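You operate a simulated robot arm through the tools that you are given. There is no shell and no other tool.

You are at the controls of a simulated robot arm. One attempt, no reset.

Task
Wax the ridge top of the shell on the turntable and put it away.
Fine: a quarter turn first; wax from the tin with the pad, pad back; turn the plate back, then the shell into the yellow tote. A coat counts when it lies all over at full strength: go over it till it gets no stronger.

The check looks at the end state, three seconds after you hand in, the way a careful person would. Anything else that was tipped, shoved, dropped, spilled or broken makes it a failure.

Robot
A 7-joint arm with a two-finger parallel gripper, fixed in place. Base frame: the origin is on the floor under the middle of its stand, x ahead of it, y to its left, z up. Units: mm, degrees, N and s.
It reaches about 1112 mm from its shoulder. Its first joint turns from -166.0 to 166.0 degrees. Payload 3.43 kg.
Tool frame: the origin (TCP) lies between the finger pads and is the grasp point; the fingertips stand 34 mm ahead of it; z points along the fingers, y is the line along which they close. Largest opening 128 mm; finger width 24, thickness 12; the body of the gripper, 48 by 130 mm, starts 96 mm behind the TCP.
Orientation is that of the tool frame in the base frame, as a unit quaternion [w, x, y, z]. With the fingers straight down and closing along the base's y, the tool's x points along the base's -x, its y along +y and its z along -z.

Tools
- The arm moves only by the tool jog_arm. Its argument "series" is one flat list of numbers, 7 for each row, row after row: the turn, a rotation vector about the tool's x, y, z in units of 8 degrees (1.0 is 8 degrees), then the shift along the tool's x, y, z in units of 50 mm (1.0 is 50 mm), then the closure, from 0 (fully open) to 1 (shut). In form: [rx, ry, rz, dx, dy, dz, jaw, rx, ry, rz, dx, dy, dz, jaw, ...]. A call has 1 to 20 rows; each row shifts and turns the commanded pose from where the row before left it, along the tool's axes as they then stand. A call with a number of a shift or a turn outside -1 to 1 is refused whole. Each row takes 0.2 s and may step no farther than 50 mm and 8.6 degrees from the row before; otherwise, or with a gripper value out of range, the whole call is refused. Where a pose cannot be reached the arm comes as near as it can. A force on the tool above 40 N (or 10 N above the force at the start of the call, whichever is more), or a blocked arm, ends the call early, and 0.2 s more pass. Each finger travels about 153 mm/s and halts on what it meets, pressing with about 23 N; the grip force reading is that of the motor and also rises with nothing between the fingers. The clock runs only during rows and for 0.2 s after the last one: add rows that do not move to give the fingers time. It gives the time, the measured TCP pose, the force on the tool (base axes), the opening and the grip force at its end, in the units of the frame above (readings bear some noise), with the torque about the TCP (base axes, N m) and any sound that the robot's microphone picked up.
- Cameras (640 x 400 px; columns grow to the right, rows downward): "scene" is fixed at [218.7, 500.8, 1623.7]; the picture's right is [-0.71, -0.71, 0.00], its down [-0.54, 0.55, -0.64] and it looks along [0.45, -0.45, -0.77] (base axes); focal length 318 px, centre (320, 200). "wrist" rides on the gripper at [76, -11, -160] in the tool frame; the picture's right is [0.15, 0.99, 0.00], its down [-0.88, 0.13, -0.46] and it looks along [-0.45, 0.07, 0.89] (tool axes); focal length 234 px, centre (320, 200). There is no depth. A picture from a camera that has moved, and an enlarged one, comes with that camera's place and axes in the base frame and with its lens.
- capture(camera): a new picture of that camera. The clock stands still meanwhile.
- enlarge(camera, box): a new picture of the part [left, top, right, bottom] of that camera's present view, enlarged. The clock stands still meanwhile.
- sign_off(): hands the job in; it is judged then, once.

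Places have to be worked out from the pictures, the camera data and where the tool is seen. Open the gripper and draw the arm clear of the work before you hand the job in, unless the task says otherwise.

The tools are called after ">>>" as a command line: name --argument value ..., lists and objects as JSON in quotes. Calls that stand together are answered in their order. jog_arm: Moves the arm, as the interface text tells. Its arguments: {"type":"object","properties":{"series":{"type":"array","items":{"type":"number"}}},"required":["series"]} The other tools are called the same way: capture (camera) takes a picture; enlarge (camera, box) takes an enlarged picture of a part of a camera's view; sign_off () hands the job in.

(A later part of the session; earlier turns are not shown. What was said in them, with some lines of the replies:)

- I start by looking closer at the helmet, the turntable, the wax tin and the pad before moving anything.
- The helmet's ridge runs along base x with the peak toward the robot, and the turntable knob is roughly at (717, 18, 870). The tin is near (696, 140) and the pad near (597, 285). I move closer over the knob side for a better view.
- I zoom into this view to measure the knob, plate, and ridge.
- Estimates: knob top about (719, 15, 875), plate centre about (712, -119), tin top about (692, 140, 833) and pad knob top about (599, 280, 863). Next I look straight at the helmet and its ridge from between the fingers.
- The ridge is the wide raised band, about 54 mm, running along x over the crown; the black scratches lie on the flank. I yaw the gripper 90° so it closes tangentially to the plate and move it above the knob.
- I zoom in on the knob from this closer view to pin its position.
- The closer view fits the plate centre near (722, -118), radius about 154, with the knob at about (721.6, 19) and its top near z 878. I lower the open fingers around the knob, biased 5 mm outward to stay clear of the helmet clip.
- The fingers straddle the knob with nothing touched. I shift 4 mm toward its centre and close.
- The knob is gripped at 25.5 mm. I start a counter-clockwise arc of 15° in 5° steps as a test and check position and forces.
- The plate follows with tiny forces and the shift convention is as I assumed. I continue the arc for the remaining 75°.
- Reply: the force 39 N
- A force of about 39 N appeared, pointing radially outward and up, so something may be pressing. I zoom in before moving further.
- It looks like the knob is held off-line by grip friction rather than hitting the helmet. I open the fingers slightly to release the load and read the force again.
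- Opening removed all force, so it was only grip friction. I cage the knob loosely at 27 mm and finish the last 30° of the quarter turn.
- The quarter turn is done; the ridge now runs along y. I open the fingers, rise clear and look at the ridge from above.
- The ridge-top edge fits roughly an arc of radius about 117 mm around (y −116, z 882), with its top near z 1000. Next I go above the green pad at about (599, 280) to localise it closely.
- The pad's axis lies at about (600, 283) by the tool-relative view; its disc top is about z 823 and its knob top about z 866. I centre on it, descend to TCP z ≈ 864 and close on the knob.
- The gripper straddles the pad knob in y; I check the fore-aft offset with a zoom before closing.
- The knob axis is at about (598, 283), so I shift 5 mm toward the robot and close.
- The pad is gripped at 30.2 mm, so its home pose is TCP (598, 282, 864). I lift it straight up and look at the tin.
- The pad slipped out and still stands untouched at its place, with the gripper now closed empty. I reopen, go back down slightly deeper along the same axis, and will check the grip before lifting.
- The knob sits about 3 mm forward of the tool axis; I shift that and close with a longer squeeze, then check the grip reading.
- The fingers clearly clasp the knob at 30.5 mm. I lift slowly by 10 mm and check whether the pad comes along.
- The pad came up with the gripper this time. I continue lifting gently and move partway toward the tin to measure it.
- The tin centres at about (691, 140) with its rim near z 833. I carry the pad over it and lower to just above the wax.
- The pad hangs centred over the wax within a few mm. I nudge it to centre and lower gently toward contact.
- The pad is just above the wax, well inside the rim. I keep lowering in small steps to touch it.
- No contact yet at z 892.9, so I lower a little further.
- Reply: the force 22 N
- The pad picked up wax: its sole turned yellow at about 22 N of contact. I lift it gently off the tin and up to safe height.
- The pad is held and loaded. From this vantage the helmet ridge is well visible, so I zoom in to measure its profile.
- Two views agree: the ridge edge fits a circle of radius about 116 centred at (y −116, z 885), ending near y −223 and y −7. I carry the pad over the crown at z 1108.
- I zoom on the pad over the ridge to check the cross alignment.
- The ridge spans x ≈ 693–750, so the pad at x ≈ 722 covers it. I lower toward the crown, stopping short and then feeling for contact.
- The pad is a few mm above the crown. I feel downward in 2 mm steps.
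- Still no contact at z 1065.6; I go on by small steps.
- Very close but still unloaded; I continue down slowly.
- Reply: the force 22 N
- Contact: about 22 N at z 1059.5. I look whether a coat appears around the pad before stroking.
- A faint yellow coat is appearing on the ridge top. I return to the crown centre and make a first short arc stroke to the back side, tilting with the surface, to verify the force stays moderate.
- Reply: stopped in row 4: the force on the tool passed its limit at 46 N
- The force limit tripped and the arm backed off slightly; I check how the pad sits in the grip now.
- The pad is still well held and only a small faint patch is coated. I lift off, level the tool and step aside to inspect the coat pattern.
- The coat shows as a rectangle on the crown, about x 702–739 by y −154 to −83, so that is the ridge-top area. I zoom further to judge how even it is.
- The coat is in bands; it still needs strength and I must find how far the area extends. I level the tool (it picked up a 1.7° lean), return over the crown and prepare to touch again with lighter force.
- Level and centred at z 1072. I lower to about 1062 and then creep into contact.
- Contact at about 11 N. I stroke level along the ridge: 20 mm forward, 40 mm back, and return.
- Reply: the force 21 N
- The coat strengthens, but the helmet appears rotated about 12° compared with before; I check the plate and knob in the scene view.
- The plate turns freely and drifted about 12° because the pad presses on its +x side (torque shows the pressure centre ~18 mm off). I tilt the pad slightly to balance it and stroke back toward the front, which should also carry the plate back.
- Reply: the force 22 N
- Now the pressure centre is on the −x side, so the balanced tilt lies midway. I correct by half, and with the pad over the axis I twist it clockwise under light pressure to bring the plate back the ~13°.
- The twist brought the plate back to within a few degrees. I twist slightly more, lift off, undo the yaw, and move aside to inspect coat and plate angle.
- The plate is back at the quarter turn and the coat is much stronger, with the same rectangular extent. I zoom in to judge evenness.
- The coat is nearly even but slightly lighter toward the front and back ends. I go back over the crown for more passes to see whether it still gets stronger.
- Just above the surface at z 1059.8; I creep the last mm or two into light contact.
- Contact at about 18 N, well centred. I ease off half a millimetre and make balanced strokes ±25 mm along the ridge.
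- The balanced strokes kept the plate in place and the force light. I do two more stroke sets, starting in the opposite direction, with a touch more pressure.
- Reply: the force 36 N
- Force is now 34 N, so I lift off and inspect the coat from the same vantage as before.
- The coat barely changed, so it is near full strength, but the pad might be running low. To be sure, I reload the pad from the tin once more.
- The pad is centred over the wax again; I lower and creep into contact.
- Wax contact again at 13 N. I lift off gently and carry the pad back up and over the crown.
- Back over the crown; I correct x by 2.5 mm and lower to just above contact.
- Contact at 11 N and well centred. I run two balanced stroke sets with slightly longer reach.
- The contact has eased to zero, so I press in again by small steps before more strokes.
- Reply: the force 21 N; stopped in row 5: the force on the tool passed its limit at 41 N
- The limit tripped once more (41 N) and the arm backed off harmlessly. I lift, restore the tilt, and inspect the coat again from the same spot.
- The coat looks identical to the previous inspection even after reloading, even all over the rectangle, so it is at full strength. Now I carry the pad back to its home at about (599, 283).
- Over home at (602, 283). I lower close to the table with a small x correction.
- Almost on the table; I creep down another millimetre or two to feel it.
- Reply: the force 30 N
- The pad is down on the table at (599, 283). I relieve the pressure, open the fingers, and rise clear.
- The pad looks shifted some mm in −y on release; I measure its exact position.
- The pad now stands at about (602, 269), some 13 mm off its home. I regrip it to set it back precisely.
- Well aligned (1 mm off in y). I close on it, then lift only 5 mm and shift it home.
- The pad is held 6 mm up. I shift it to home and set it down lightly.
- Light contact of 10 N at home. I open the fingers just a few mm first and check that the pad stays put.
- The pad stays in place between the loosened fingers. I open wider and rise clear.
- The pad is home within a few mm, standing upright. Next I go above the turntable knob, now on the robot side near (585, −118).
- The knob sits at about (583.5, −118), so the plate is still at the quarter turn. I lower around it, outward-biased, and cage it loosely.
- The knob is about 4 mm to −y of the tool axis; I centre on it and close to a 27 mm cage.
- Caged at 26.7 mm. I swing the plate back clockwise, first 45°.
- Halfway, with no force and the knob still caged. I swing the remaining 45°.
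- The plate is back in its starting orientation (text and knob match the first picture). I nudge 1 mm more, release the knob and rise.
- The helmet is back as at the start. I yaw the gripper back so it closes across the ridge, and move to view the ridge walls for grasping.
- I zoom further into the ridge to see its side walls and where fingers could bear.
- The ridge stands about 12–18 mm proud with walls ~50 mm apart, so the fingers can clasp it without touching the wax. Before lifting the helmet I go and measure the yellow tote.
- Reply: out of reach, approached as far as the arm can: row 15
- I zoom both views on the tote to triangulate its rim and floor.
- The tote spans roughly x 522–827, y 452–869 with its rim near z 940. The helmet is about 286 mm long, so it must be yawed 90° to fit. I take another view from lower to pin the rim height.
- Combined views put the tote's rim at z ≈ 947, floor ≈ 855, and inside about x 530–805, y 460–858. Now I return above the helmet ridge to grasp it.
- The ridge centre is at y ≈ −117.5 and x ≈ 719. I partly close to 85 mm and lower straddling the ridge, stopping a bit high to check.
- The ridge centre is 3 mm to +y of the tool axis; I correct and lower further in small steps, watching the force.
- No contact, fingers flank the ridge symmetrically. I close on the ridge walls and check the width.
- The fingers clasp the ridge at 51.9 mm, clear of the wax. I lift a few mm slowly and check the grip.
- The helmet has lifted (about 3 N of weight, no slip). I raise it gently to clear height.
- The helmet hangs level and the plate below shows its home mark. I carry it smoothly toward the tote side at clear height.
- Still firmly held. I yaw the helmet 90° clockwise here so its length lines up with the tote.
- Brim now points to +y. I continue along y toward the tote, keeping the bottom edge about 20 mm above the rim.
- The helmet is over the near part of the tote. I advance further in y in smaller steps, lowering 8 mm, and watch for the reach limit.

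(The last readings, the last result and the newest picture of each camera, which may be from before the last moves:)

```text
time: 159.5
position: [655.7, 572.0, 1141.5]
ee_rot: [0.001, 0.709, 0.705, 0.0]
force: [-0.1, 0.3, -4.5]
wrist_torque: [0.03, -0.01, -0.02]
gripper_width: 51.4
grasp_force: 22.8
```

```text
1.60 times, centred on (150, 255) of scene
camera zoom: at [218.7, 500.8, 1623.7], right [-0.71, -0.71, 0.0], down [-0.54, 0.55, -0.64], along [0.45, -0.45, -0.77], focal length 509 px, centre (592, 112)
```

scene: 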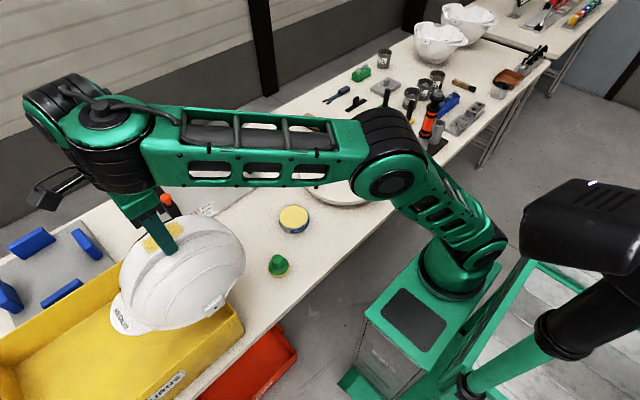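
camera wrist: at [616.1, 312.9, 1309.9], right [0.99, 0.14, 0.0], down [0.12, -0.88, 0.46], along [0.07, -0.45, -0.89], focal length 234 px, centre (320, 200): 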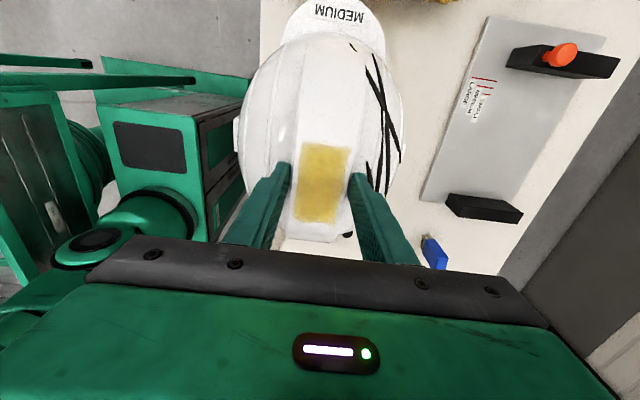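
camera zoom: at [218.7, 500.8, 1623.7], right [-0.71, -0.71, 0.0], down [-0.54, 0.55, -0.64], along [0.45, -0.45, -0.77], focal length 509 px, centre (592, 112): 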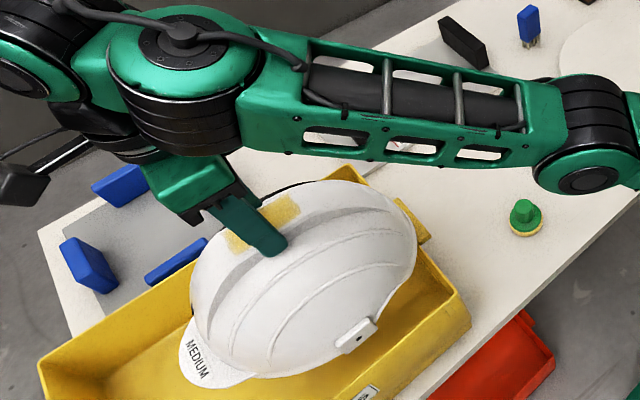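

Still within reach. I advance another 28 mm so the back of the helmet clears the tote wall.

>>> jog_arm --series '[0, 0, 0, 0.15, 0, 0.04, 1, 0, 0, 0, 0.2, 0, 0.04, 1, 0, 0, 0, 0.2, 0, 0, 1, 0, 0, 0, 0, 0, 0, 1]'

>>> capture --camera "wrist"

>>> enlarge --camera "scene" --box '[20, 130, 280, 380]'

```text
time: 160.5
position: [654.5, 580.0, 1138.4]
ee_rot: [0.001, 0.709, 0.705, 0.0]
force: [0.6, -0.4, -3.8]
wrist_torque: [0.01, 0.01, -0.01]
gripper_width: 51.7
grasp_force: 23.1
out of reach, approached as far as the arm can: row 2, 3
```

```text
taken
camera wrist: at [644.8, 655.4, 1299.8], right [0.99, 0.14, 0.0], down [0.13, -0.88, 0.46], along [0.07, -0.45, -0.89], focal length 234 px, centre (320, 200)
```

wrist: 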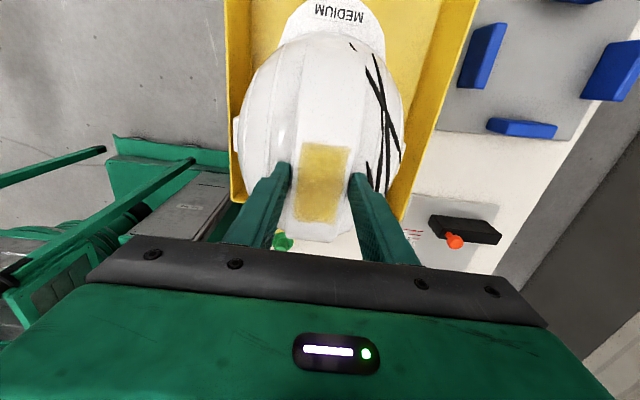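

```text
1.60 times, centred on (150, 255) of scene
camera zoom: at [218.7, 500.8, 1623.7], right [-0.71, -0.71, 0.0], down [-0.54, 0.55, -0.64], along [0.45, -0.45, -0.77], focal length 509 px, centre (592, 112)
```

zoom: 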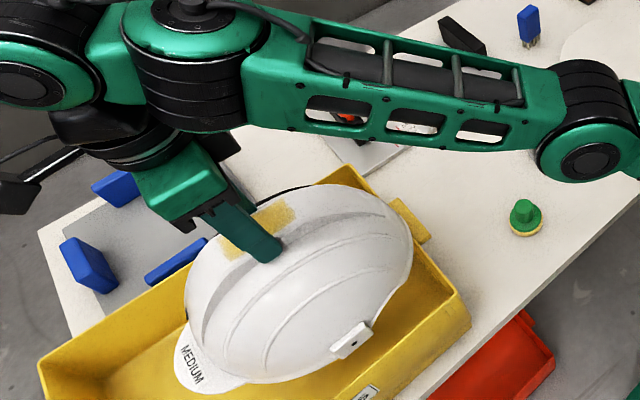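

The arm reached its limit at y 580 (z 1138). Lowering slightly and pulling 7 mm toward the robot extends the reach, so I do that while the bottom is still above the rim.

>>> jog_arm --series '[0, 0, 0, 0, -0.07, 0.07, 1, 0, 0, 0, 0, -0.07, 0.07, 1, 0, 0, 0, 0, 0, 0, 1]'

>>> enlarge --camera "scene" --box '[60, 180, 260, 340]'

>>> enlarge --camera "wrist" --box '[200, 0, 480, 250]'

```text
time: 161.3
position: [648.0, 577.5, 1131.7]
ee_rot: [0.001, 0.709, 0.705, 0.0]
force: [-0.1, 0.2, -3.1]
wrist_torque: [0.01, 0.01, 0.01]
gripper_width: 51.7
grasp_force: 22.7
```

```text
2.50 times, centred on (160, 260) of scene
camera zoom: at [218.7, 500.8, 1623.7], right [-0.71, -0.71, 0.0], down [-0.54, 0.55, -0.64], along [0.45, -0.45, -0.77], focal length 795 px, centre (720, 50)
```

zoom: 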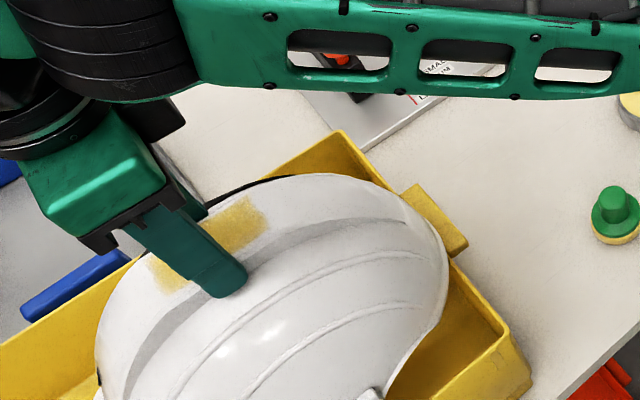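

```text
1.60 times, centred on (340, 125) of wrist
camera zoom: at [637.3, 654.7, 1291.4], right [0.99, 0.14, 0.0], down [0.13, -0.88, 0.46], along [0.07, -0.45, -0.89], focal length 375 px, centre (288, 320)
```

zoom: 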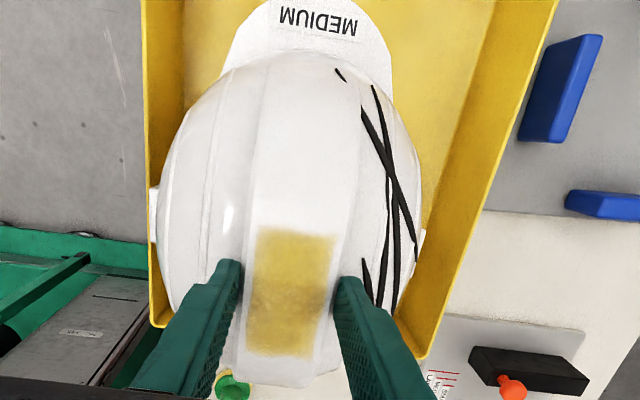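

Position is (648, 577.5, 1132), so there is a little more reach now. I advance in small steps toward y ≈ 593.

>>> jog_arm --series '[0, 0, 0, 0.1, 0, 0.02, 1, 0, 0, 0, 0.1, 0, 0.02, 1, 0, 0, 0, 0.08, 0, 0, 1, 0, 0, 0, 0, 0, 0, 1]'

>>> enlarge --camera "scene" --box '[60, 180, 260, 340]'

```text
time: 162.3
position: [645.5, 591.6, 1127.8]
ee_rot: [0.001, 0.709, 0.705, 0.0]
force: [0.5, 0.0, -4.6]
wrist_torque: [0.0, 0.0, 0.01]
gripper_width: 51.5
grasp_force: 22.8
out of reach, approached as far as the arm can: row 3
```

```text
2.50 times, centred on (160, 260) of scene
camera zoom: at [218.7, 500.8, 1623.7], right [-0.71, -0.71, 0.0], down [-0.54, 0.55, -0.64], along [0.45, -0.45, -0.77], focal length 795 px, centre (720, 50)
```

zoom: 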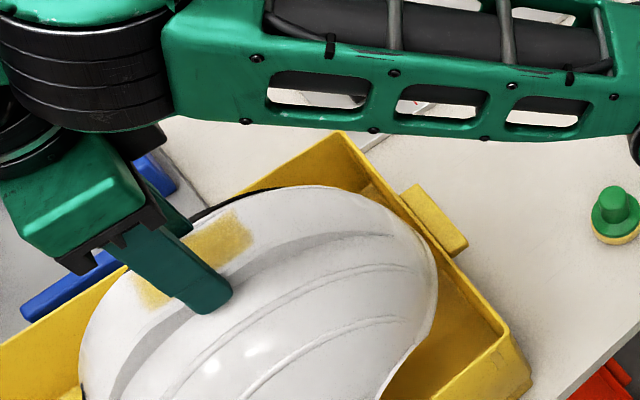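

Now at (645.5, 591.6), the back edge should be ~8 mm inside the wall. I lower in small steps while drifting x toward the tote's middle, watching the force.

>>> jog_arm --series '[0, 0, 0, 0, 0.06, 0.06, 1, 0, 0, 0, 0, 0.06, 0.06, 1, 0, 0, 0, 0, 0.04, 0.06, 1, 0, 0, 0, 0, 0, 0, 1]'

>>> enlarge --camera "scene" --box '[60, 180, 260, 340]'

>>> enlarge --camera "wrist" --box '[200, 0, 480, 250]'

```text
time: 163.3
position: [655.2, 591.5, 1120.0]
ee_rot: [0.001, 0.709, 0.705, 0.0]
force: [0.2, -0.3, -4.1]
wrist_torque: [-0.01, 0.0, 0.01]
gripper_width: 51.6
grasp_force: 22.7
```

```text
2.50 times, centred on (160, 260) of scene
camera zoom: at [218.7, 500.8, 1623.7], right [-0.71, -0.71, 0.0], down [-0.54, 0.55, -0.64], along [0.45, -0.45, -0.77], focal length 795 px, centre (720, 50)
```

zoom: 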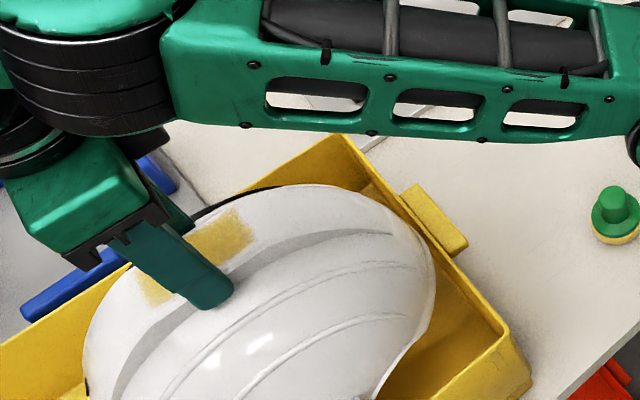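

```text
1.60 times, centred on (340, 125) of wrist
camera zoom: at [644.4, 667.1, 1279.8], right [0.99, 0.14, 0.0], down [0.13, -0.88, 0.46], along [0.07, -0.45, -0.89], focal length 375 px, centre (288, 320)
```

zoom: 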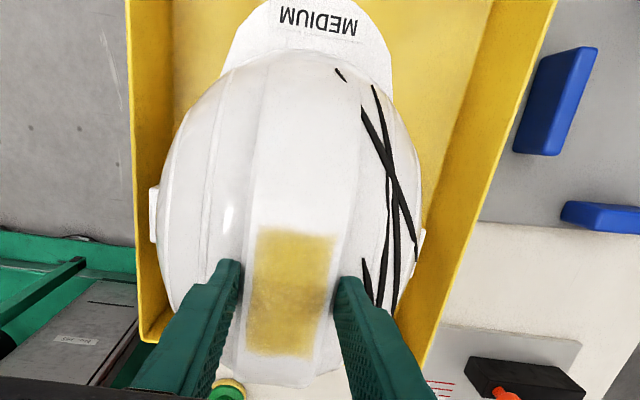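

Clearances look good on both sides with no contact. I keep lowering while edging a bit further from the near wall.

>>> jog_arm --series '[0, 0, 0, 0.06, 0.03, 0.08, 1, 0, 0, 0, 0.06, 0.03, 0.08, 1, 0, 0, 0, 0.06, 0.03, 0.08, 1, 0, 0, 0, 0, 0, 0, 1]'

>>> enlarge --camera "scene" --box '[60, 180, 260, 340]'

```text
time: 164.3
position: [656.8, 596.8, 1105.5]
ee_rot: [0.001, 0.708, 0.706, 0.0]
force: [-0.1, -0.5, -2.5]
wrist_torque: [-0.03, -0.03, 0.04]
gripper_width: 51.8
grasp_force: 23.1
out of reach, approached as far as the arm can: row 3
```

```text
2.50 times, centred on (160, 260) of scene
camera zoom: at [218.7, 500.8, 1623.7], right [-0.71, -0.71, 0.0], down [-0.54, 0.55, -0.64], along [0.45, -0.45, -0.77], focal length 795 px, centre (720, 50)
```

zoom: 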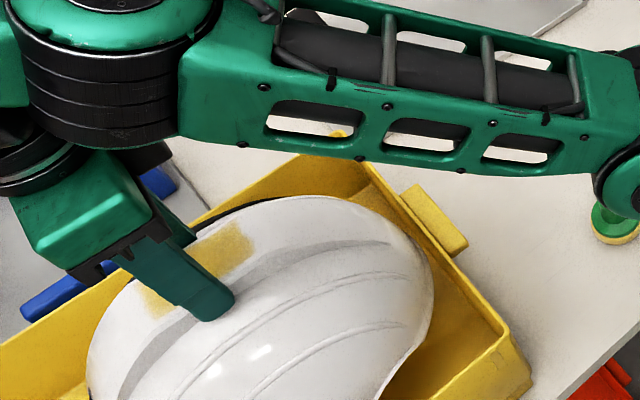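

Fully inside the walls at (657, 597). I lower straight down in steps.

>>> jog_arm --series '[0, 0, 0, 0, 0, 0.15, 1, 0, 0, 0, 0, 0, 0.2, 1, 0, 0, 0, 0, 0, 0.2, 1, 0, 0, 0, 0, 0, 0.15, 1, 0, 0, 0, 0, 0, 0, 1]'

>>> enlarge --camera "scene" --box '[60, 180, 260, 340]'

>>> enlarge --camera "wrist" --box '[200, 0, 480, 250]'

```text
time: 165.5
position: [660.0, 603.5, 1071.1]
ee_rot: [0.001, 0.708, 0.706, 0.001]
force: [0.4, 0.0, -3.4]
wrist_torque: [0.0, 0.01, 0.03]
gripper_width: 51.9
grasp_force: 22.6
out of reach, approached as far as the arm can: row 2, 4
```

```text
2.50 times, centred on (160, 260) of scene
camera zoom: at [218.7, 500.8, 1623.7], right [-0.71, -0.71, 0.0], down [-0.54, 0.55, -0.64], along [0.45, -0.45, -0.77], focal length 795 px, centre (720, 50)
```

zoom: 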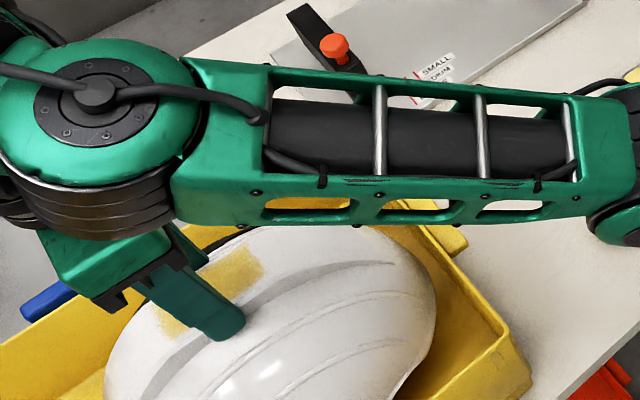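

```text
1.60 times, centred on (340, 125) of wrist
camera zoom: at [649.5, 678.6, 1231.6], right [0.99, 0.14, 0.0], down [0.13, -0.88, 0.46], along [0.07, -0.45, -0.89], focal length 375 px, centre (288, 320)
```

zoom: 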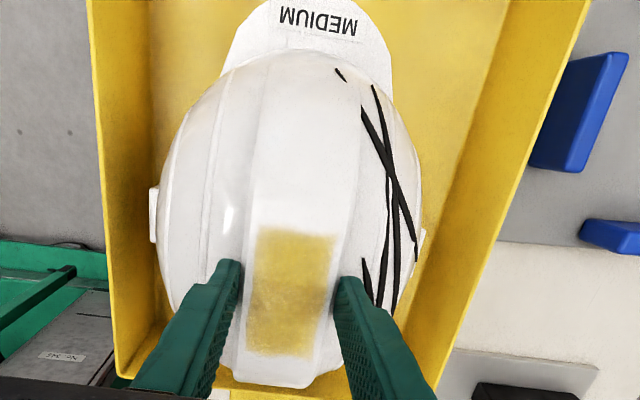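

Helmet is inside with good clearance all round. I continue lowering toward the tote floor.

>>> jog_arm --series '[0, 0, 0, 0, 0, 0.12, 1, 0, 0, 0, 0, 0, 0.12, 1, 0, 0, 0, 0, 0, 0.12, 1, 0, 0, 0, 0, 0, 0.1, 1, 0, 0, 0, 0, 0, 0, 1]'

>>> enlarge --camera "scene" --box '[60, 180, 260, 340]'

```text
time: 166.7
position: [660.1, 604.0, 1048.7]
ee_rot: [0.001, 0.708, 0.706, 0.001]
force: [0.8, -0.3, -3.8]
wrist_torque: [0.01, -0.01, -0.01]
gripper_width: 51.6
grasp_force: 22.6
```

```text
2.50 times, centred on (160, 260) of scene
camera zoom: at [218.7, 500.8, 1623.7], right [-0.71, -0.71, 0.0], down [-0.54, 0.55, -0.64], along [0.45, -0.45, -0.77], focal length 795 px, centre (720, 50)
```

zoom: 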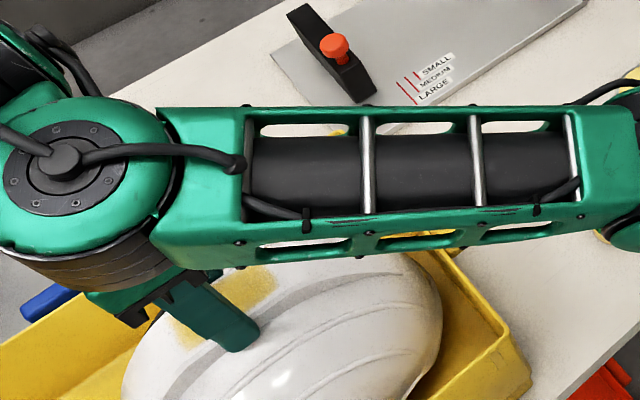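

I check the arm's overall posture in the full scene before the last few centimetres.

>>> capture --camera "scene"

>>> capture --camera "wrist"

```text
taken
```

scene: 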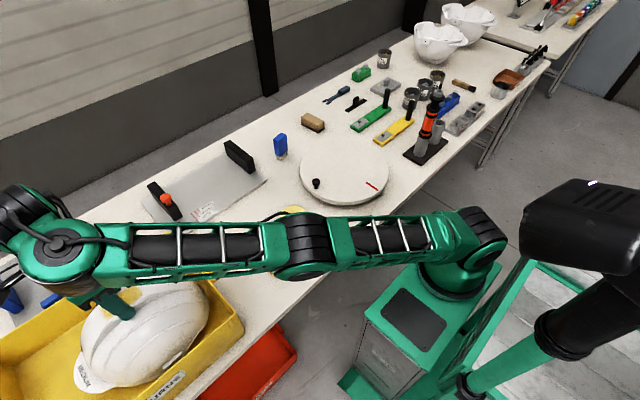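

```text
taken
camera wrist: at [649.2, 678.7, 1208.8], right [0.99, 0.14, 0.0], down [0.13, -0.88, 0.46], along [0.07, -0.45, -0.89], focal length 234 px, centre (320, 200)
```

wrist: 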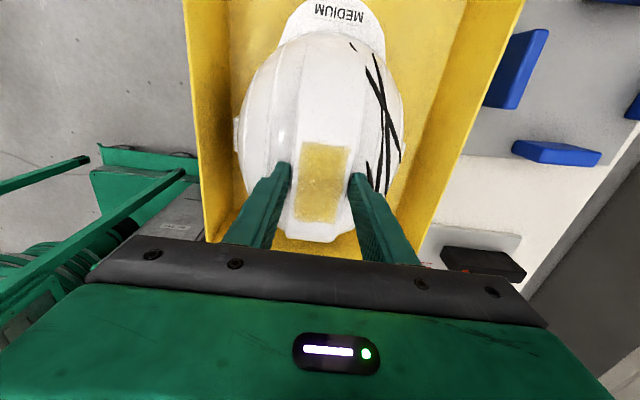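

The arm is nearly stretched but well above everything. I lower the last bit in small steps to feel the floor.

>>> jog_arm --series '[0, 0, 0, 0, 0, 0.08, 1, 0, 0, 0, 0, 0, 0.08, 1, 0, 0, 0, 0, 0, 0, 1]'

```text
time: 167.5
position: [660.4, 602.7, 1040.6]
ee_rot: [0.001, 0.709, 0.705, 0.0]
force: [0.8, -0.5, -3.7]
wrist_torque: [0.0, 0.0, -0.01]
gripper_width: 51.9
grasp_force: 23.0
```

>>> jog_arm --series '[0, 0, 0, 0, 0, 0.05, 1, 0, 0, 0, 0, 0, 0.05, 1, 0, 0, 0, 0, 0, 0, 1]'

```text
time: 168.3
position: [660.8, 603.7, 1035.2]
ee_rot: [0.0, 0.709, 0.705, 0.0]
force: [0.4, 0.6, -3.3]
wrist_torque: [0.02, -0.03, -0.01]
gripper_width: 51.6
grasp_force: 22.7
```

>>> jog_arm --series '[0, 0, 0, 0, 0, 0.05, 1, 0, 0, 0, 0, 0, 0.05, 1, 0, 0, 0, 0, 0, 0, 1]'

>>> enlarge --camera "scene" --box '[40, 250, 260, 400]'

```text
time: 169.1
position: [661.0, 602.4, 1029.9]
ee_rot: [0.001, 0.709, 0.705, 0.002]
force: [0.9, 0.1, -3.3]
wrist_torque: [-0.02, 0.02, -0.01]
gripper_width: 51.6
grasp_force: 22.7
```

```text
2.67 times, centred on (150, 325) of scene
camera zoom: at [218.7, 500.8, 1623.7], right [-0.71, -0.71, 0.0], down [-0.54, 0.55, -0.64], along [0.45, -0.45, -0.77], focal length 848 px, centre (773, -133)
```

zoom: 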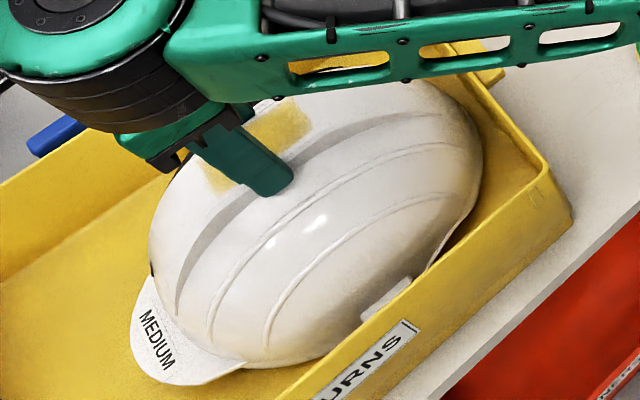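

Not on the floor yet (still carrying the weight). I keep creeping down with force checks.

>>> jog_arm --series '[0, 0, 0, 0, 0, 0.06, 1, 0, 0, 0, 0, 0, 0.06, 1, 0, 0, 0, 0, 0, 0.06, 1, 0, 0, 0, 0, 0, 0, 1]'

```text
time: 170.1
position: [658.3, 602.9, 1021.0]
ee_rot: [0.0, 0.708, 0.706, 0.0]
force: [0.8, -0.1, -3.0]
wrist_torque: [0.01, -0.01, 0.0]
gripper_width: 51.5
grasp_force: 23.1
```

>>> jog_arm --series '[0, 0, 0, 0, 0, 0.06, 1, 0, 0, 0, 0, 0, 0.06, 1, 0, 0, 0, 0, 0, 0.06, 1, 0, 0, 0, 0, 0, 0, 1]'

>>> enlarge --camera "scene" --box '[40, 250, 260, 400]'

```text
time: 171.1
position: [660.0, 602.3, 1012.8]
ee_rot: [0.001, 0.709, 0.705, 0.002]
force: [2.6, 2.1, 20.4]
wrist_torque: [0.1, 0.06, -0.11]
gripper_width: 51.9
grasp_force: 22.7
```

```text
2.67 times, centred on (150, 325) of scene
camera zoom: at [218.7, 500.8, 1623.7], right [-0.71, -0.71, 0.0], down [-0.54, 0.55, -0.64], along [0.45, -0.45, -0.77], focal length 848 px, centre (773, -133)
```

zoom: 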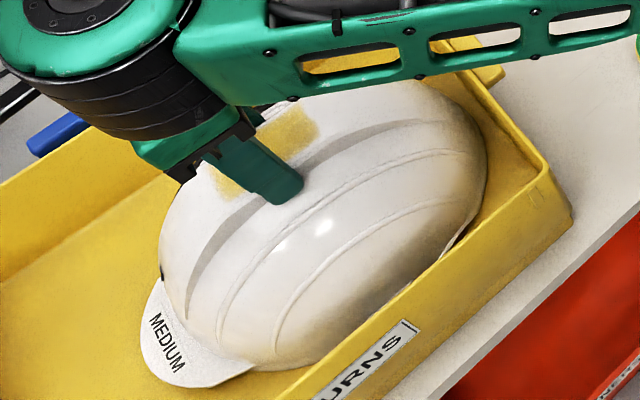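

The helmet rests on the tote floor: 20 N reaction, centred. I relieve the pressure, open the fingers gradually, and check.

>>> jog_arm --series '[0, 0, 0, 0, 0, -0.03, 1, 0, 0, 0, 0, 0, 0, 0.58, 0, 0, 0, 0, 0, 0, 0.5, 0, 0, 0, 0, 0, 0, 0.4, 0, 0, 0, 0, 0, 0, 0.34, 0, 0, 0, 0, 0, 0, 0.34]'

>>> enlarge --camera "wrist" --box '[200, 0, 480, 250]'

>>> enlarge --camera "scene" --box '[40, 250, 260, 400]'

```text
time: 172.5
position: [659.4, 602.4, 1013.5]
ee_rot: [0.001, 0.709, 0.705, 0.0]
force: [0.8, 0.7, -0.6]
wrist_torque: [0.03, 0.03, 0.02]
gripper_width: 84.4
grasp_force: 0.0
```

```text
1.60 times, centred on (340, 125) of wrist
camera zoom: at [649.4, 678.2, 1173.9], right [0.99, 0.14, 0.0], down [0.13, -0.88, 0.46], along [0.07, -0.45, -0.89], focal length 375 px, centre (288, 320)
```

zoom: 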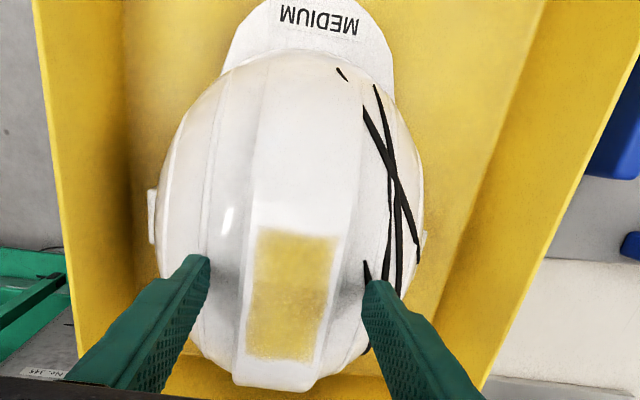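

```text
2.67 times, centred on (150, 325) of scene
camera zoom: at [218.7, 500.8, 1623.7], right [-0.71, -0.71, 0.0], down [-0.54, 0.55, -0.64], along [0.45, -0.45, -0.77], focal length 848 px, centre (773, -133)
```

zoom: 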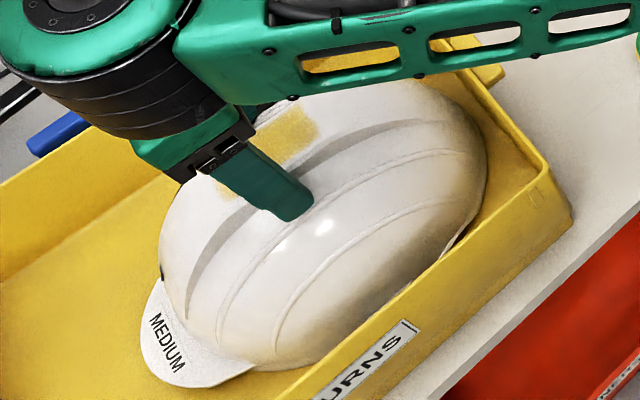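

The helmet stands upright on the tote floor, released. I raise the open gripper straight off the ridge.

>>> jog_arm --series '[0, 0, 0, 0, 0, -0.15, 0.34, 0, 0, 0, 0, 0, -0.25, 0.3, 0, 0, 0, 0, 0, -0.3, 0.2, 0, 0, 0, 0, 0, -0.3, 0.2, 0, 0, 0, 0, 0, -0.2, 0.2, 0, 0, 0, 0, 0, 0, 0.2]'

>>> capture --camera "wrist"

>>> enlarge --camera "scene" --box '[40, 200, 260, 400]'

```text
time: 173.9
position: [661.2, 602.9, 1070.9]
ee_rot: [0.001, 0.709, 0.705, 0.0]
force: [0.2, 0.3, 0.3]
wrist_torque: [-0.03, -0.03, -0.01]
gripper_width: 102.6
grasp_force: 0.0
```

```text
taken
camera wrist: at [650.5, 678.6, 1232.6], right [0.99, 0.14, 0.0], down [0.13, -0.88, 0.46], along [0.07, -0.45, -0.89], focal length 234 px, centre (320, 200)
```

wrist: 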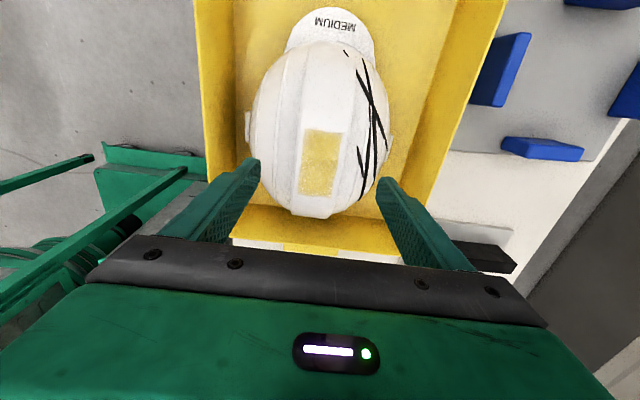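

```text
2.00 times, centred on (150, 300) of scene
camera zoom: at [218.7, 500.8, 1623.7], right [-0.71, -0.71, 0.0], down [-0.54, 0.55, -0.64], along [0.45, -0.45, -0.77], focal length 636 px, centre (660, 0)
```

zoom: 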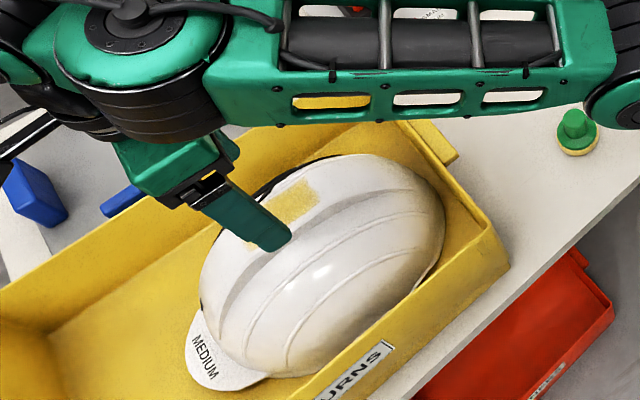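

The helmet is safely in the tote. I retract up and away from it.

>>> jog_arm --series '[0, 0, 0, -0.2, -0.1, -0.5, 0.2, 0, 0, 0, -0.4, -0.2, -0.6, 0.2, 0, 0, 0, -0.6, -0.25, -0.5, 0.2, 0, 0, 0, -0.7, -0.25, -0.4, 0.2, 0, 0, 0, -0.8, -0.25, -0.3, 0.2, 0, 0, 0, -0.8, -0.25, -0.3, 0.2, 0, 0, 0, -0.8, -0.25, -0.2, 0.2, 0, 0, 0, -0.8, -0.25, -0.2, 0.2, 0, 0, 0, -0.8, -0.25, 0, 0.2, 0, 0, 0, -0.8, -0.25, 0, 0.2, 0, 0, 0, 0, 0, 0, 0.2]'

>>> capture --camera "scene"

>>> capture --camera "wrist"

```text
time: 176.3
position: [546.0, 270.0, 1217.3]
ee_rot: [-0.001, 0.709, 0.705, 0.001]
force: [0.0, 0.8, -0.9]
wrist_torque: [-0.03, -0.03, -0.02]
gripper_width: 102.4
grasp_force: 0.0
```

```text
taken
```

scene: 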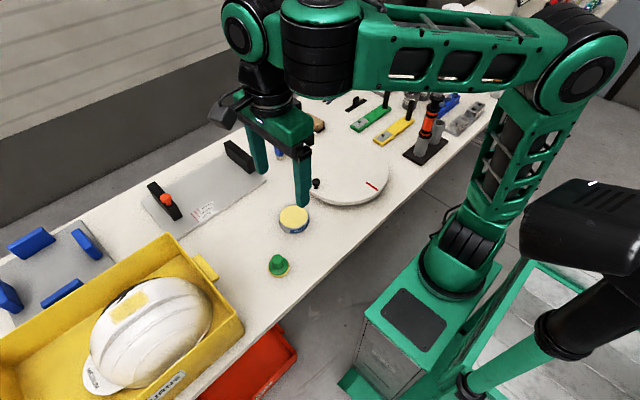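

```text
taken
camera wrist: at [537.0, 346.2, 1377.6], right [0.99, 0.14, 0.0], down [0.13, -0.88, 0.45], along [0.06, -0.45, -0.89], focal length 234 px, centre (320, 200)
```

wrist: 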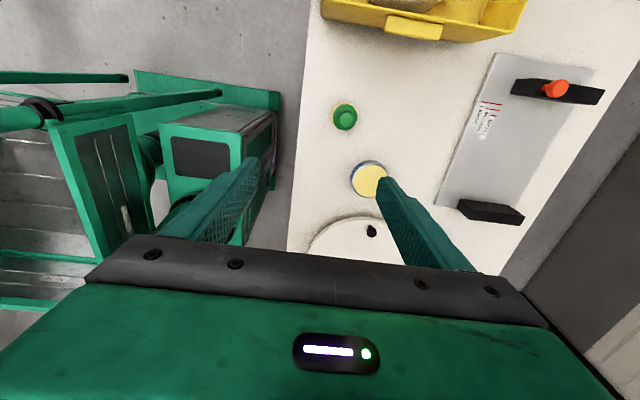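

I inspect the helmet's coat, pad, tin and plate closely in their final places.

>>> enlarge --camera "scene" --box '[80, 260, 240, 400]'

>>> enlarge --camera "scene" --box '[230, 130, 400, 290]'

```text
2.86 times, centred on (160, 330) of scene
camera zoom: at [218.7, 500.8, 1623.7], right [-0.71, -0.71, 0.0], down [-0.54, 0.55, -0.64], along [0.45, -0.45, -0.77], focal length 909 px, centre (777, -171)
```

zoom: 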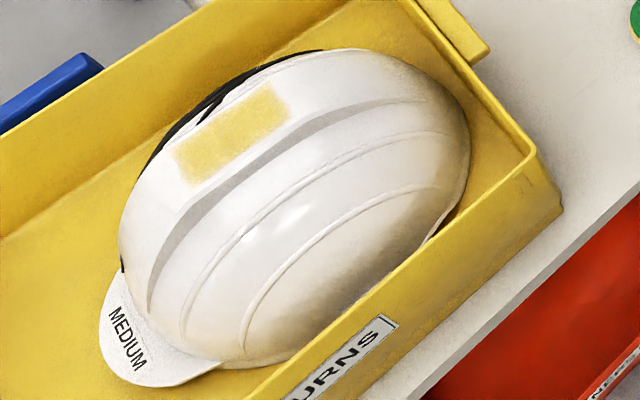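

```text
2.50 times, centred on (315, 210) of scene
camera zoom: at [218.7, 500.8, 1623.7], right [-0.71, -0.71, 0.0], down [-0.54, 0.55, -0.64], along [0.45, -0.45, -0.77], focal length 795 px, centre (332, 175)
```

zoom: 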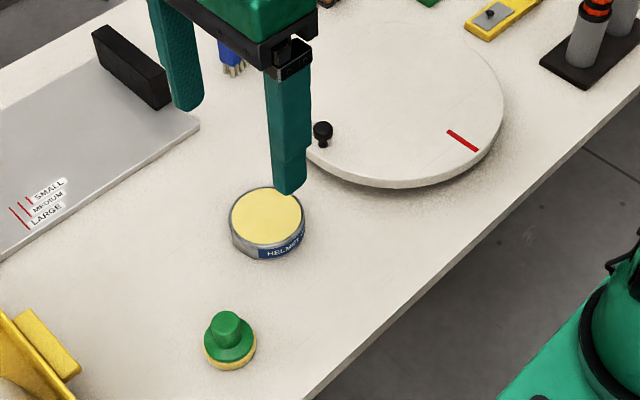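

Everything sits properly: helmet upright in the tote with an intact full coat, pad and tin at home, plate back. I return the arm to its neutral start pose, gripper open.

>>> jog_arm --series '[0, 0, -0.9375, 0, 0, 0, 0, 0, 0, -0.9375, 0, 0, 0, 0, 0, 0, -0.9375, 0, 0, 0, 0, 0, 0, -0.9375, 0, 0, 0, 0, 0, 0, -0.9375, 0, 0, 0, 0, 0, 0, -0.9375, 0, 0, 0, 0, 0, 0, -0.9375, 0, 0, 0, 0, 0, 0, -0.9375, 0, 0, 0, 0, 0, 0, -0.9375, 0, 0, 0, 0, 0, 0, -0.9375, 0, 0, 0, 0, 0, 0, -0.9375, 0, 0, 0, 0, 0, 0, -0.9375, 0, 0, 0, 0, 0, 0, 0, 0.14, -0.87, -0.05, 0, 0, 0, 0, 0.14, -0.87, -0.05, 0, 0, 0, 0, 0.14, -0.87, -0.05, 0, 0, 0, 0, 0.14, -0.87, -0.05, 0, 0, 0, 0, 0.14, -0.87, -0.05, 0, 0, 0, 0, 0.14, -0.87, -0.05, 0, 0, 0, 0, 0.14, -0.87, -0.05, 0, 0, 0, 0, 0, 0, 0, 0]'

>>> capture --camera "scene"

>>> capture --camera "wrist"

```text
time: 180.5
position: [489.8, -38.6, 1238.8]
ee_rot: [0.0, 0.002, 1.0, 0.002]
force: [0.0, 1.4, -0.3]
wrist_torque: [-0.01, -0.03, 0.0]
gripper_width: 128.0
grasp_force: 0.1
```

```text
taken
```

scene: 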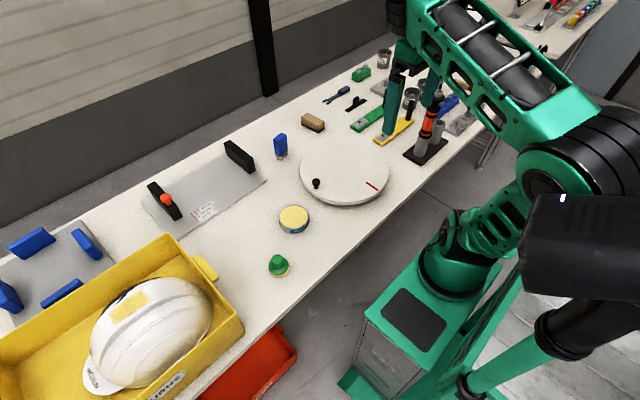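

```text
taken
camera wrist: at [415.7, -49.9, 1399.6], right [-0.14, 0.99, 0.01], down [0.88, 0.13, 0.46], along [0.45, 0.07, -0.89], focal length 234 px, centre (320, 200)
```

wrist: 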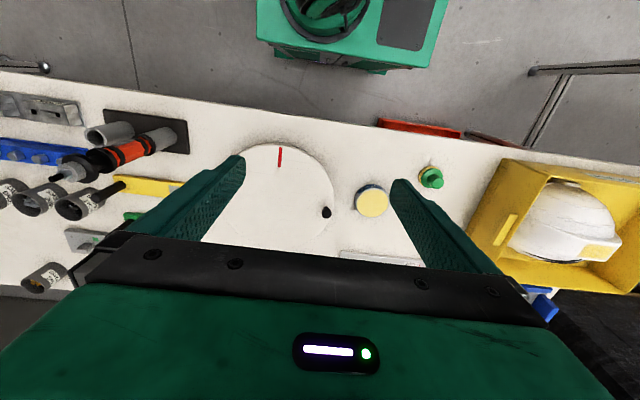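

The helmet lies upright in the yellow tote with its ridge waxed. The plate is back home, the pad and tin are in place, nothing else has moved, and the arm is clear with the gripper open. I hand the job in.

>>> sign_off

```text
The job is handed in.
```

I've handed the job in. The waxed shell stands upright in the yellow tote, and the arm is clear with its gripper open. I haven't seen the result of the check.

- **Quarter turn:** I turned the plate a quarter turn by its knob before waxing. It drifted about 12° while I was rubbing, because it spins freely. I brought it back to the quarter turn before finishing the coat.
- **Wax:** The coat covers a rectangle of about 72 × 37 mm on the crown of the ridge. No wax took on the ridge just beyond it, so I took that rectangle as the whole ridge top. I loaded the pad from the tin twice, and the last passes made the coat no stronger.
- **Pad:** It is back within a few mm of its original spot, with wax still on its sole. It slipped out of the fingers on the first lift without falling over. When I put it back, it first landed about 13 mm off, so I picked it up and set it down again.
- **Plate and shell:** I turned the plate back to its starting angle. I then lifted the shell by the sides of the ridge, so the fingers never touched the wax. It had to go into the tote turned 90°, because it would not fit lengthways the other way.

The force limit tripped twice while I was rubbing, at 46 N and 41 N. The arm backed off each time, and I saw no damage. In the last pictures everything else on the table looked undisturbed.
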